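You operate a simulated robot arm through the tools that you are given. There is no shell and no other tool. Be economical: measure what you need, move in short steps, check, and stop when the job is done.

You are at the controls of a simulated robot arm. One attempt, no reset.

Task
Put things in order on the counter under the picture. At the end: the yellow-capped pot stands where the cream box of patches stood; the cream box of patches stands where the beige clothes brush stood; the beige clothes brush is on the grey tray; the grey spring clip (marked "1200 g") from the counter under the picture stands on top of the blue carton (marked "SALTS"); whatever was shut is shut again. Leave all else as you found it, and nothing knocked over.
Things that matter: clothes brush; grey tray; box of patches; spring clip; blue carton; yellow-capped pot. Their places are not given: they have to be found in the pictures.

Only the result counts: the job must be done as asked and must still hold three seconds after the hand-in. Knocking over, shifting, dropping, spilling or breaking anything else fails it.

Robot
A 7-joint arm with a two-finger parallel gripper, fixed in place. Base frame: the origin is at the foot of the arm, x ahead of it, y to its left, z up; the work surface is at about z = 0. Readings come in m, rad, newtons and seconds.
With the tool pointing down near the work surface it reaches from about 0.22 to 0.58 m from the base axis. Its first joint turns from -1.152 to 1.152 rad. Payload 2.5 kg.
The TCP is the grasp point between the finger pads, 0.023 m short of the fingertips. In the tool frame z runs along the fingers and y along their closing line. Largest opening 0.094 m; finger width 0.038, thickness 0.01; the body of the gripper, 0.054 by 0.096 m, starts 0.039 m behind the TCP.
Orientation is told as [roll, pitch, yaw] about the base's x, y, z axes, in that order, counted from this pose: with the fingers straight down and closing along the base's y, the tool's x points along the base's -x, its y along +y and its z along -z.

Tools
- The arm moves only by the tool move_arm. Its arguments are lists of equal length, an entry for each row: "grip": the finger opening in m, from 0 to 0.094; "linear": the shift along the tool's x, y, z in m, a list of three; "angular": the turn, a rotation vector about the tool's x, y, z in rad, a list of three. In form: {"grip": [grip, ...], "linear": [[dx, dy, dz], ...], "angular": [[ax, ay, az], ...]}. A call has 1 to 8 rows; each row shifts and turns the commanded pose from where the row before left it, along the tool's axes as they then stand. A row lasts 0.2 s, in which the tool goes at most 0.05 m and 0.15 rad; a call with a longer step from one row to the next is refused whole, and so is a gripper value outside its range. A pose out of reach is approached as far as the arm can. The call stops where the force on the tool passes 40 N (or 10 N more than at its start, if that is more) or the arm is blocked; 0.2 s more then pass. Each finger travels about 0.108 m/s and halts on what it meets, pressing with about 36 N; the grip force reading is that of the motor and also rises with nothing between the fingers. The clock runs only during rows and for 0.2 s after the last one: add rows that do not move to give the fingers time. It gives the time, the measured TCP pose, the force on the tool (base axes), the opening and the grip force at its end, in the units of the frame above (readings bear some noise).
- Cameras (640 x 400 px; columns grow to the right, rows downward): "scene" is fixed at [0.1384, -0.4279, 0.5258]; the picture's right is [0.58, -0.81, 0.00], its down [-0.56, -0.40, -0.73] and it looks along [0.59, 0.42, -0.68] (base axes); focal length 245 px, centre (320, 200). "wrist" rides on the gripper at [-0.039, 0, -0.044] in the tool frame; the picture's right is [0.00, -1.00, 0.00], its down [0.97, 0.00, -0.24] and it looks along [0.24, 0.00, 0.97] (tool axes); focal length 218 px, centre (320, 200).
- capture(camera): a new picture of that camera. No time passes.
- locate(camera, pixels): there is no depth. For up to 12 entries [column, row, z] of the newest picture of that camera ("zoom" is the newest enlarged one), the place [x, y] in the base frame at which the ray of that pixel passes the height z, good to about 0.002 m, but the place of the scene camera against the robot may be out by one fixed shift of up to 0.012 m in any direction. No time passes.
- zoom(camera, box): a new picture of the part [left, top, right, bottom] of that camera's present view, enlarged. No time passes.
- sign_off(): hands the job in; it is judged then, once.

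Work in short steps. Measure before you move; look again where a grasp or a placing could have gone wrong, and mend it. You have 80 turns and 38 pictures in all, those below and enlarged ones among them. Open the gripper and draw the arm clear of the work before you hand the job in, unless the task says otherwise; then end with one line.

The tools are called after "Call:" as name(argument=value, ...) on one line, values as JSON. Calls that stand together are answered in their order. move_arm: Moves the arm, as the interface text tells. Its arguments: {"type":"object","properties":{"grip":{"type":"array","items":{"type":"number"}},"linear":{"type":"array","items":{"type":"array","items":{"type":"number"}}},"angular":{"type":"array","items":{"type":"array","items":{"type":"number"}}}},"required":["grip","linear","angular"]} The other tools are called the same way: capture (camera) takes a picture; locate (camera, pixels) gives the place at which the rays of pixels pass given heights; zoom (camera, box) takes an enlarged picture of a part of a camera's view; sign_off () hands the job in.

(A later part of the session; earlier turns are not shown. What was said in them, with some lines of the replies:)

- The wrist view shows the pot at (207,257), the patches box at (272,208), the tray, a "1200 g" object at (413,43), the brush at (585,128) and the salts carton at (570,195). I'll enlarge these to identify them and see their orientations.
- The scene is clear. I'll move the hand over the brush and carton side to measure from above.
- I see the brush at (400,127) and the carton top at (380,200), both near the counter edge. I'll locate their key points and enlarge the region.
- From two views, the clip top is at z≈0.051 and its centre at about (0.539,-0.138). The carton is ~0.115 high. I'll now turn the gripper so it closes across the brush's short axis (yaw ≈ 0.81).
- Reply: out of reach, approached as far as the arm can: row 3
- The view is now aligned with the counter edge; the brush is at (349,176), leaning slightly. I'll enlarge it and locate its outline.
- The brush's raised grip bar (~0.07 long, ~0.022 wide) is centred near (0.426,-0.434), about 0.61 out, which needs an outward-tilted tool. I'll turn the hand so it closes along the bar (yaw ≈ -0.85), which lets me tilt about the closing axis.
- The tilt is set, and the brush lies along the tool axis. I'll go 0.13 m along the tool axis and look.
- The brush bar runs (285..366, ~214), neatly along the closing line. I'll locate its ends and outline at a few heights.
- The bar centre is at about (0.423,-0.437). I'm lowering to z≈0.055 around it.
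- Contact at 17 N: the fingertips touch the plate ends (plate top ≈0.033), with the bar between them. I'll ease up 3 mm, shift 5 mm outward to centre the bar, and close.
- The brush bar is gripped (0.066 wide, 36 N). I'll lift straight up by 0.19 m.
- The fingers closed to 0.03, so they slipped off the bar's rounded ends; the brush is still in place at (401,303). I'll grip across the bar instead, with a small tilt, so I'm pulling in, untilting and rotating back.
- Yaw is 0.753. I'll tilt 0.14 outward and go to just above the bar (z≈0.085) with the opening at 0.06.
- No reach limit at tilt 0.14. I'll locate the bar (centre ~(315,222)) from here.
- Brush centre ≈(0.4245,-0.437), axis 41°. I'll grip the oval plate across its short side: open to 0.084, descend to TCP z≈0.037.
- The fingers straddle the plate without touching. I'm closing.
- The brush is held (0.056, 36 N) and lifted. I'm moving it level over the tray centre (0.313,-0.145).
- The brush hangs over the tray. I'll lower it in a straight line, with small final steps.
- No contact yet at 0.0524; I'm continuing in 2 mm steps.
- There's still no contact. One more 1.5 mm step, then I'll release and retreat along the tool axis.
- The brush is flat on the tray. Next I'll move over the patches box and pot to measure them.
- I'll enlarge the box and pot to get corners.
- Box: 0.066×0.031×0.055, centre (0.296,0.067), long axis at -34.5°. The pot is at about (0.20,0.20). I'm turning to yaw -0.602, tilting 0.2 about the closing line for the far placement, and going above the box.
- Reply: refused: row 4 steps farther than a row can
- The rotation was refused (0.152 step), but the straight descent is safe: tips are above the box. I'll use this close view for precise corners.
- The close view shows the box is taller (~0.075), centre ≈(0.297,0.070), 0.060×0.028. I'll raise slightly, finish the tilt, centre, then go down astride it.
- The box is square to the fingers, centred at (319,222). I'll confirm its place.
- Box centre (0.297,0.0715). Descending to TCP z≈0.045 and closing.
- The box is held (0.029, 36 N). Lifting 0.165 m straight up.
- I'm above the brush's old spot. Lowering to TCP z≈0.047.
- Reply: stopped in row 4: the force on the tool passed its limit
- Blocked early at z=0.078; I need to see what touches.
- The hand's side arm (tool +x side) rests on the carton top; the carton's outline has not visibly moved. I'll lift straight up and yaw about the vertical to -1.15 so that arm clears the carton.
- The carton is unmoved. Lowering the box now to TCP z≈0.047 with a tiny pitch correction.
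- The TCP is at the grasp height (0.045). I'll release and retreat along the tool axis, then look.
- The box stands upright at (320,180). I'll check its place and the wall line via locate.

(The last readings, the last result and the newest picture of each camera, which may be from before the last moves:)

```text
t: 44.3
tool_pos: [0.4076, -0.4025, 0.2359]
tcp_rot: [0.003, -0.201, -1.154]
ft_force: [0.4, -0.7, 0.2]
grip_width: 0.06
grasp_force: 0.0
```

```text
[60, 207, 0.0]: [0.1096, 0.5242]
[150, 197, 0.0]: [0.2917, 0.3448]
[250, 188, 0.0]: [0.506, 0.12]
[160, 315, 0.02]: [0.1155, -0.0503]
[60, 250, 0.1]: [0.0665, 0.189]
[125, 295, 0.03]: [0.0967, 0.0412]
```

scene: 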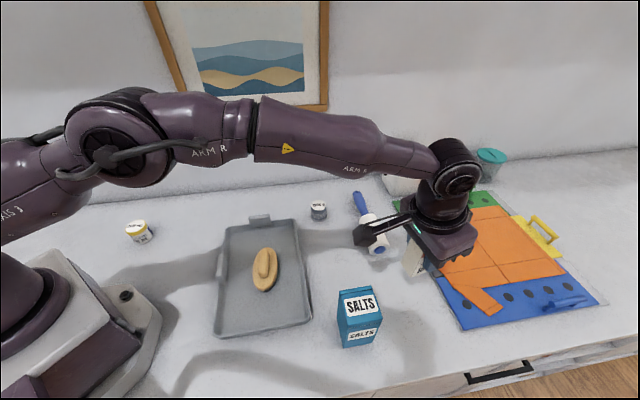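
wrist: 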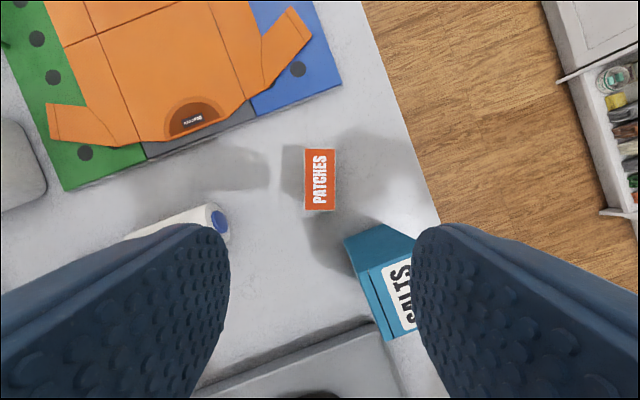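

The box stands at (0.425,-0.437), right on the brush's spot. I'll untilt, yaw to -0.6 and travel to above the pot.

Call:
move_arm(grip=[0.075, 0.075, 0.075, 0.075, 0.075, 0.075], linear=[[0.04, 0, 0], [0, 0, 0], [0, 0, 0], [0, 0, 0], [0, 0, 0], [0, 0, 0]], angular=[[0, 0.1, 0], [0, 0.1, 0], [0, 0, -0.1375], [0, 0, -0.1375], [0, 0, -0.1375], [0, 0, -0.1375]])

Call:
move_arm(grip=[0.075, 0.075, 0.075, 0.075, 0.075, 0.075, 0.075], linear=[[0.0355, 0.0275, 0], [0.0355, 0.0275, 0], [0.0355, 0.0275, 0], [0.0355, 0.0275, 0], [0.0355, 0.0275, 0], [0.0355, 0.0275, 0], [0.0355, 0.0275, 0]], angular=[[0, 0, 0], [0, 0, 0], [0, 0, 0], [0, 0, 0], [0, 0, 0], [0, 0, 0], [0, 0, 0]])

Call:
move_arm(grip=[0.075, 0.075, 0.075, 0.075, 0.075, 0.075], linear=[[0.0355, 0.0275, 0], [0.0355, 0.0275, 0], [0.0355, 0.0275, 0], [0.0355, 0.0275, 0], [0.0355, 0.0275, 0], [0, 0, 0]], angular=[[0, 0, 0], [0, 0, 0], [0, 0, 0], [0, 0, 0], [0, 0, 0], [0, 0, 0]])

```text
t: 45.7
tool_pos: [0.3912, -0.3647, 0.2275]
tcp_rot: [0.003, 0.0, -0.597]
ft_force: [0.2, 0.9, -0.4]
grip_width: 0.0749
grasp_force: 0.1
```

```text
t: 47.3
tool_pos: [0.2954, -0.0649, 0.2265]
tcp_rot: [0.002, -0.004, -0.602]
ft_force: [0.0, 0.0, -0.2]
grip_width: 0.0751
grasp_force: 0.0
```

```text
t: 48.7
tool_pos: [0.2275, 0.1479, 0.2284]
tcp_rot: [0.003, -0.001, -0.601]
ft_force: [0.2, -0.5, 0.5]
grip_width: 0.0748
grasp_force: 0.1
```

Moving to just above the pot and lowering for a close look.

Call:
move_arm(grip=[0.075, 0.075, 0.075, 0.075], linear=[[0.025, 0.013, 0], [0.025, 0.013, 0], [0, 0, 0.04], [0, 0, 0.04]], angular=[[0, 0, 0], [0, 0, 0], [0, 0, 0], [0, 0, 0]])

Call:
capture(camera="wrist")

```text
t: 49.7
tool_pos: [0.1998, 0.1978, 0.147]
tcp_rot: [0.005, 0.0, -0.6]
ft_force: [-0.3, -0.8, -0.3]
grip_width: 0.0752
grasp_force: 0.1
```

```text
8 pictures are left
```

wrist: 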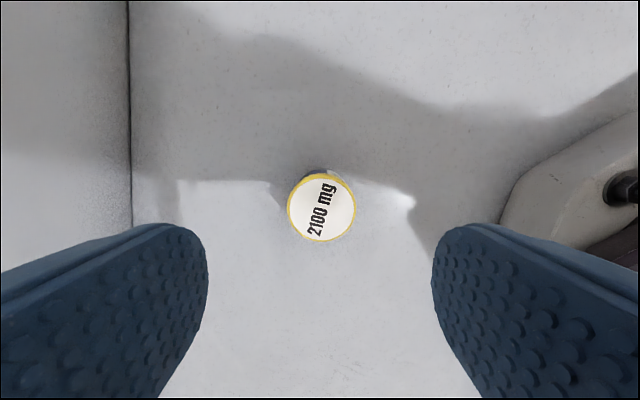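

Call:
locate(camera="wrist", pixels=[[321, 208, 0.05], [321, 208, 0.045], [321, 208, 0.055], [288, 208, 0.05], [355, 208, 0.05]])

```text
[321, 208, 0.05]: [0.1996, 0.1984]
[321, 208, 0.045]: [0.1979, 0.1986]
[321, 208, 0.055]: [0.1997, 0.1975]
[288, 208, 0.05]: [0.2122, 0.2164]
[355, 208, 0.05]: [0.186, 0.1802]
```

The pot is at (0.200,0.198), directly below. Descending to z≈0.032 and closing.

Call:
move_arm(grip=[0.075, 0.075, 0.075, 0.035, 0.03, 0.03, 0.03], linear=[[0, 0, 0.04], [0, 0, 0.04], [0, 0, 0.035], [0, 0, 0], [0, 0, 0], [0, 0, 0], [0, 0, 0]], angular=[[0, 0, 0], [0, 0, 0], [0, 0, 0], [0, 0, 0], [0, 0, 0], [0, 0, 0], [0, 0, 0]])

```text
t: 51.3
tool_pos: [0.202, 0.1971, 0.033]
tcp_rot: [0.003, -0.001, -0.6]
ft_force: [0.1, 0.1, 0.7]
grip_width: 0.0465
grasp_force: 35.9
```

The pot is held (0.0465). Lifting, moving to the box's old spot (0.297,0.0715), and lowering to about the same height.

Call:
move_arm(grip=[0.03, 0.03, 0.03, 0.03, 0.03, 0.03, 0.03], linear=[[0, 0, -0.04], [0, 0, -0.04], [-0.0374, -0.0124, 0], [-0.0374, -0.0124, 0], [-0.0374, -0.0124, 0], [-0.0374, -0.0124, 0], [0, 0, 0]], angular=[[0, 0, 0], [0, 0, 0], [0, 0, 0], [0, 0, 0], [0, 0, 0], [0, 0, 0], [0, 0, 0]])

Call:
move_arm(grip=[0.03, 0.03, 0.03, 0.03], linear=[[0, 0, 0.04], [0, 0, 0.033], [0, 0, 0.005], [0, 0, 0]], angular=[[0, 0, 0], [0, 0, 0], [0, 0, 0], [0, 0, 0]])

```text
t: 52.9
tool_pos: [0.2949, 0.071, 0.1133]
tcp_rot: [0.004, -0.002, -0.601]
ft_force: [-0.5, 0.6, -1.3]
grip_width: 0.0466
grasp_force: 35.8
```

```text
t: 53.9
tool_pos: [0.2957, 0.0726, 0.0351]
tcp_rot: [0.004, -0.001, -0.6]
ft_force: [0.0, 0.0, -1.2]
grip_width: 0.0464
grasp_force: 36.3
```

Another 1.5 mm down, then release and rise.

Call:
move_arm(grip=[0.03, 0.03, 0.06, 0.075, 0.075], linear=[[0, 0, 0.0017], [0, 0, 0], [0, 0, 0], [0, 0, 0], [0, 0, 0]], angular=[[0, 0, 0], [0, 0, 0], [0, 0, 0], [0, 0, 0], [0, 0, 0]])

Call:
move_arm(grip=[0.075, 0.075, 0.075, 0.075, 0.075], linear=[[0, 0, -0.04], [0, 0, -0.045], [0, 0, -0.045], [0, 0, -0.045], [0, 0, 0]], angular=[[0, 0, 0], [0, 0, 0], [0, 0, 0], [0, 0, 0], [0, 0, 0]])

Call:
capture(camera="wrist")

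```text
t: 55.1
tool_pos: [0.2964, 0.072, 0.0338]
tcp_rot: [0.004, -0.003, -0.6]
ft_force: [-1.0, 0.0, 0.0]
grip_width: 0.0751
grasp_force: 0.0
```

```text
t: 56.3
tool_pos: [0.2955, 0.0724, 0.21]
tcp_rot: [0.001, -0.001, -0.6]
ft_force: [-0.6, -0.2, 0.5]
grip_width: 0.075
grasp_force: 0.0
```

```text
7 pictures are left
```

wrist: 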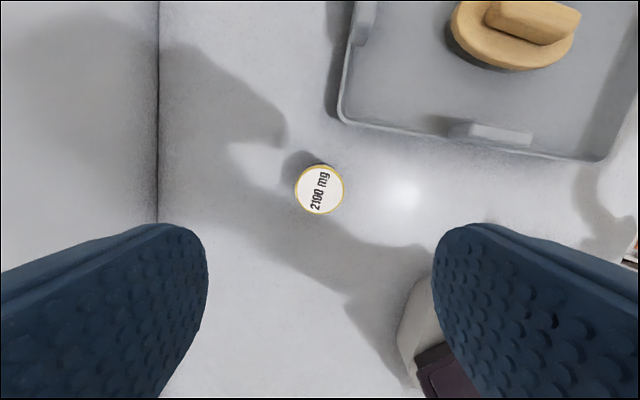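

The pot stands in the box's spot. Next I'll move toward the "1200 g" clip and look from above.

Call:
move_arm(grip=[0.075, 0.075, 0.075, 0.075, 0.075, 0.075, 0.075], linear=[[-0.0453, -0.0056, 0], [-0.0453, -0.0056, 0], [-0.0453, -0.0056, 0], [-0.0453, -0.0056, 0], [-0.0453, -0.0056, 0], [-0.0453, -0.0056, 0], [0, 0, 0]], angular=[[0, 0, 0], [0, 0, 0], [0, 0, 0], [0, 0, 0], [0, 0, 0], [0, 0, 0], [0, 0, 0]])

Call:
capture(camera="wrist")

```text
t: 57.9
tool_pos: [0.5004, -0.109, 0.2077]
tcp_rot: [0.005, -0.001, -0.601]
ft_force: [0.7, -0.2, 0.3]
grip_width: 0.075
grasp_force: 0.0
```

```text
6 pictures are left
```

wrist: 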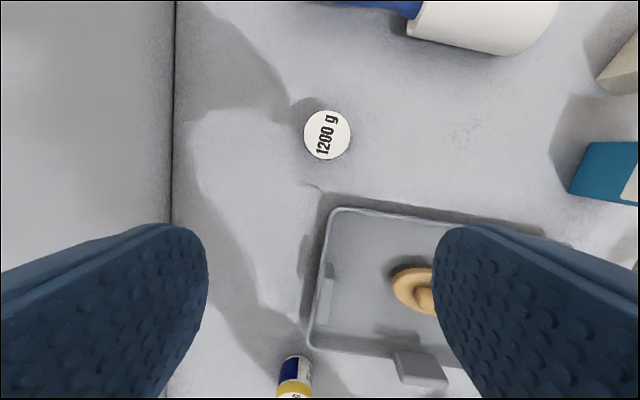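

The clip's lid is at (327,135), nearly straight below the camera. I'll locate it.

Call:
locate(camera="wrist", pixels=[[327, 135, 0.05], [327, 135, 0.0], [304, 135, 0.05], [351, 135, 0.05], [327, 111, 0.05], [327, 160, 0.05]])

```text
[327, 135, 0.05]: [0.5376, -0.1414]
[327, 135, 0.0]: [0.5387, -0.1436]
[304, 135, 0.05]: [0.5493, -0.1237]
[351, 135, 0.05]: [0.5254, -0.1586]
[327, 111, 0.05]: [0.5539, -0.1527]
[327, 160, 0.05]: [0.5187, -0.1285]
```

The clip is at (0.5375,-0.1415), ⌀≈0.042. Moving over it and down to z≈0.10 first.

Call:
move_arm(grip=[0.075, 0.075, 0.075, 0.075, 0.075], linear=[[-0.025, -0.003, 0], [-0.024, -0.0027, 0], [0, 0, 0.04], [0, 0, 0.04], [0, 0, 0.025]], angular=[[0, 0, 0], [0, 0, 0], [0, 0, 0], [0, 0, 0], [0, 0, 0]])

```text
t: 59.1
tool_pos: [0.5382, -0.1415, 0.1036]
tcp_rot: [0.003, -0.002, -0.601]
ft_force: [0.1, -0.1, 0.5]
grip_width: 0.075
grasp_force: 0.0
```

Right over it; descending to z≈0.032 and closing.

Call:
move_arm(grip=[0.075, 0.075, 0.075, 0.035, 0.03, 0.03, 0.03], linear=[[0, 0, 0.035], [0, 0, 0.03], [0, 0, 0.006], [0, 0, 0], [0, 0, 0], [0, 0, 0], [0, 0, 0]], angular=[[0, 0, 0], [0, 0, 0], [0, 0, 0], [0, 0, 0], [0, 0, 0], [0, 0, 0], [0, 0, 0]])

Call:
move_arm(grip=[0.03, 0.03, 0.03, 0.03, 0.03, 0.03], linear=[[0, 0, -0.02], [0, 0, -0.045], [0, 0, -0.045], [0, 0, -0.045], [0, 0, -0.045], [0, 0, 0]], angular=[[0, 0, 0], [0, 0, 0], [0, 0, 0], [0, 0, 0], [0, 0, 0], [0, 0, 0]])

```text
t: 60.7
tool_pos: [0.5384, -0.1424, 0.0335]
tcp_rot: [0.003, -0.003, -0.601]
ft_force: [0.9, 0.4, 0.4]
grip_width: 0.0451
grasp_force: 35.6
```

```text
t: 62.1
tool_pos: [0.5381, -0.1413, 0.2335]
tcp_rot: [0.002, -0.003, -0.601]
ft_force: [-0.2, 0.6, -1.8]
grip_width: 0.045
grasp_force: 36.2
```

The clip is held (0.045). I'm moving so the camera sits above the carton to measure its top.

Call:
move_arm(grip=[0.03, 0.03, 0.03, 0.03, 0.03, 0.03, 0.03, 0.03], linear=[[0.0104, -0.0461, 0], [0.0104, -0.0461, 0], [0.0104, -0.0461, 0], [0.0104, -0.0461, 0], [0.0104, -0.0461, 0], [0.0104, -0.0461, 0], [0.0104, -0.0461, 0], [0, 0, 0]], angular=[[0, 0, 0], [0, 0, 0], [0, 0, 0], [0, 0, 0], [0, 0, 0], [0, 0, 0], [0, 0, 0], [0, 0, 0]])

Call:
capture(camera="wrist")

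```text
t: 63.9
tool_pos: [0.2948, -0.3655, 0.2322]
tcp_rot: [0.003, -0.001, -0.6]
ft_force: [-0.7, 0.0, -2.1]
grip_width: 0.0448
grasp_force: 36.2
```

```text
5 pictures are left
```

wrist: 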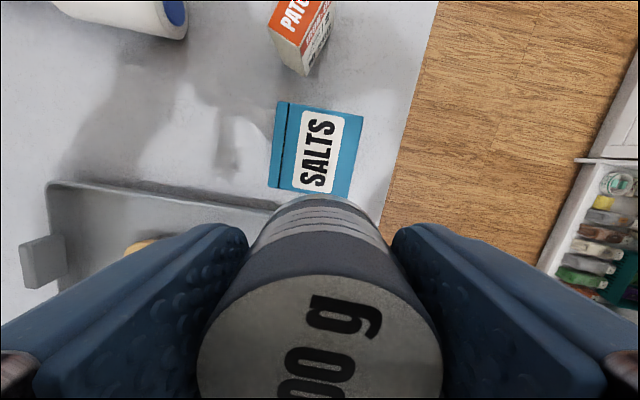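

I'll locate the carton's top corners and centre at trial heights.

Call:
locate(camera="wrist", pixels=[[276, 101, 0.12], [364, 114, 0.12], [350, 198, 0.12], [268, 186, 0.12], [315, 150, 0.12], [315, 150, 0.0], [276, 101, 0.1], [268, 186, 0.1]])

```text
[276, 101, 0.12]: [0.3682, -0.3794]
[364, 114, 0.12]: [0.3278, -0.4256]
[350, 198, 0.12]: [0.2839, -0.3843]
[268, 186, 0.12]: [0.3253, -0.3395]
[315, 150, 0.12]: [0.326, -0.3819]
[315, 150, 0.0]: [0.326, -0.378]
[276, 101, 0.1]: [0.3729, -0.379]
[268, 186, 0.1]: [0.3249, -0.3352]
```

Carton top centre (0.326,-0.382), height ≈0.12, so contact is expected at TCP z≈0.153. Moving over it and down to 0.165.

Call:
move_arm(grip=[0.03, 0.03, 0.03, 0.03, 0.03], linear=[[-0.0354, 0.004, 0], [0, 0, 0.03], [0, 0, 0.025], [0, 0, 0.012], [0, 0, 0]], angular=[[0, 0, 0], [0, 0, 0], [0, 0, 0], [0, 0, 0], [0, 0, 0]])

Call:
zoom(camera="scene", box=[290, 220, 440, 360])

```text
t: 65.1
tool_pos: [0.3274, -0.3835, 0.1644]
tcp_rot: [0.003, -0.003, -0.601]
ft_force: [-0.1, -0.9, -2.2]
grip_width: 0.045
grasp_force: 35.8
```

```text
2.86 times, centred on (365, 290) of scene
```

zoom: 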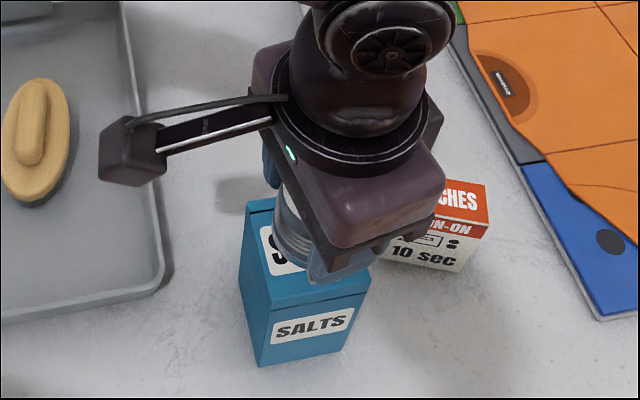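

Centred, with no contact yet. Stepping down 2 mm at a time.

Call:
move_arm(grip=[0.03, 0.03, 0.03, 0.03], linear=[[0, 0, 0.002], [0, 0, 0.002], [0, 0, 0.002], [0, 0, 0]], angular=[[0, 0, 0], [0, 0, 0], [0, 0, 0], [0, 0, 0]])

Call:
move_arm(grip=[0.03, 0.03, 0.03, 0.03], linear=[[0, 0, 0.0015], [0, 0, 0.0015], [0, 0, 0], [0, 0, 0]], angular=[[0, 0, 0], [0, 0, 0], [0, 0, 0], [0, 0, 0]])

```text
t: 66.1
tool_pos: [0.3275, -0.3829, 0.1588]
tcp_rot: [0.005, -0.002, -0.601]
ft_force: [0.7, 0.3, -1.2]
grip_width: 0.0446
grasp_force: 36.2
```

```text
t: 67.1
tool_pos: [0.3267, -0.3845, 0.1561]
tcp_rot: [0.004, -0.002, -0.601]
ft_force: [0.5, -0.1, -1.8]
grip_width: 0.0449
grasp_force: 35.8
```

Call:
move_arm(grip=[0.03, 0.03, 0.03, 0.03], linear=[[0, 0, 0.0015], [0, 0, 0.001], [0, 0, 0], [0, 0, 0]], angular=[[0, 0, 0], [0, 0, 0], [0, 0, 0], [0, 0, 0]])

Call:
move_arm(grip=[0.03, 0.03, 0.03], linear=[[0, 0, 0.0015], [0, 0, 0], [0, 0, 0]], angular=[[0, 0, 0], [0, 0, 0], [0, 0, 0]])

```text
t: 68.1
tool_pos: [0.3275, -0.3835, 0.1537]
tcp_rot: [0.005, -0.003, -0.6]
ft_force: [-0.1, 0.6, -0.6]
grip_width: 0.0448
grasp_force: 36.1
```

```text
t: 68.9
tool_pos: [0.3278, -0.3837, 0.1522]
tcp_rot: [0.001, -0.004, -0.601]
ft_force: [-3.9, 5.5, 19.6]
grip_width: 0.0448
grasp_force: 36.5
```

Contact (≈20 N up): the clip sits on the carton. I'll ease up 1 mm and open, then rise straight up.

Call:
move_arm(grip=[0.03, 0.03, 0.05, 0.065, 0.065, 0.065], linear=[[0, 0, -0.0011], [0, 0, 0], [0, 0, 0], [0, 0, 0], [0, 0, 0], [0, 0, 0]], angular=[[0, 0, 0], [0, 0, 0], [0, 0, 0], [0, 0, 0], [0, 0, 0], [0, 0, 0]])

Call:
move_arm(grip=[0.065, 0.065, 0.065, 0.065, 0.065], linear=[[0, 0, -0.02], [0, 0, -0.04], [0, 0, -0.04], [0, 0, -0.04], [0, 0, 0]], angular=[[0, 0, 0], [0, 0, 0], [0, 0, 0], [0, 0, 0], [0, 0, 0]])

Call:
move_arm(grip=[0.065, 0.065, 0.065, 0.065, 0.065, 0.065, 0.065], linear=[[0.02, 0.035, -0.01], [0.02, 0.035, -0.01], [0.02, 0.035, 0], [0.02, 0.035, 0], [0.02, 0.035, 0], [0.02, 0.035, 0], [0, 0, 0]], angular=[[0, 0, 0], [0, 0, 0], [0, 0, 0], [0, 0, 0], [0, 0, 0], [0, 0, 0], [0, 0, 0]])

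Call:
capture(camera="scene")

```text
t: 70.3
tool_pos: [0.326, -0.384, 0.153]
tcp_rot: [0.003, -0.001, -0.6]
ft_force: [-0.2, 0.5, 1.4]
grip_width: 0.0653
grasp_force: 0.1
```

```text
t: 71.5
tool_pos: [0.326, -0.3839, 0.2946]
tcp_rot: [0.004, -0.001, -0.601]
ft_force: [0.1, 0.3, 0.7]
grip_width: 0.065
grasp_force: 0.0
```

```text
t: 73.1
tool_pos: [0.3471, -0.1424, 0.3126]
tcp_rot: [0.003, -0.002, -0.601]
ft_force: [0.6, -0.4, -0.2]
grip_width: 0.0651
grasp_force: 0.0
```

```text
3 pictures are left
```

scene: 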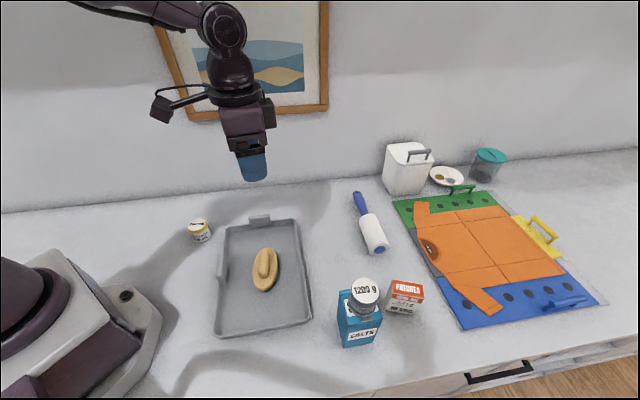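

Everything appears placed; one enlarged check of the clip, carton and box.

Call:
zoom(camera="scene", box=[310, 260, 450, 360])

```text
4.00 times, centred on (380, 310) of scene
```

zoom: 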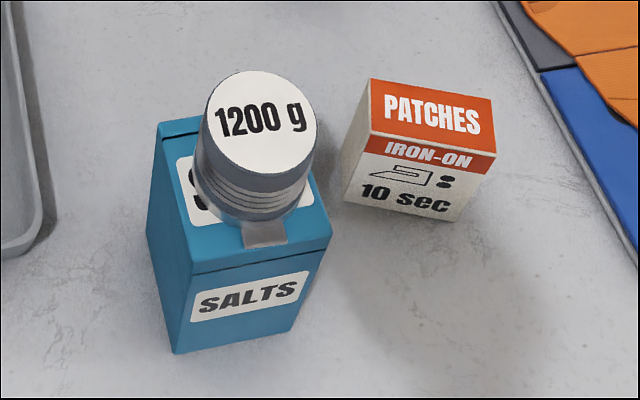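

The clip stands upright on the carton, the box stands upright, and the arm is clear with the gripper open. Handing in.

Call:
sign_off()

```text
The job is handed in.
```

The brush is on the grey tray, the patches box stands on the brush's old spot, the yellow-capped pot stands on the box's old spot, and the "1200 g" clip stands on the SALTS carton; nothing had to be opened, and one brief touch of the hand on the carton did not visibly shift it.
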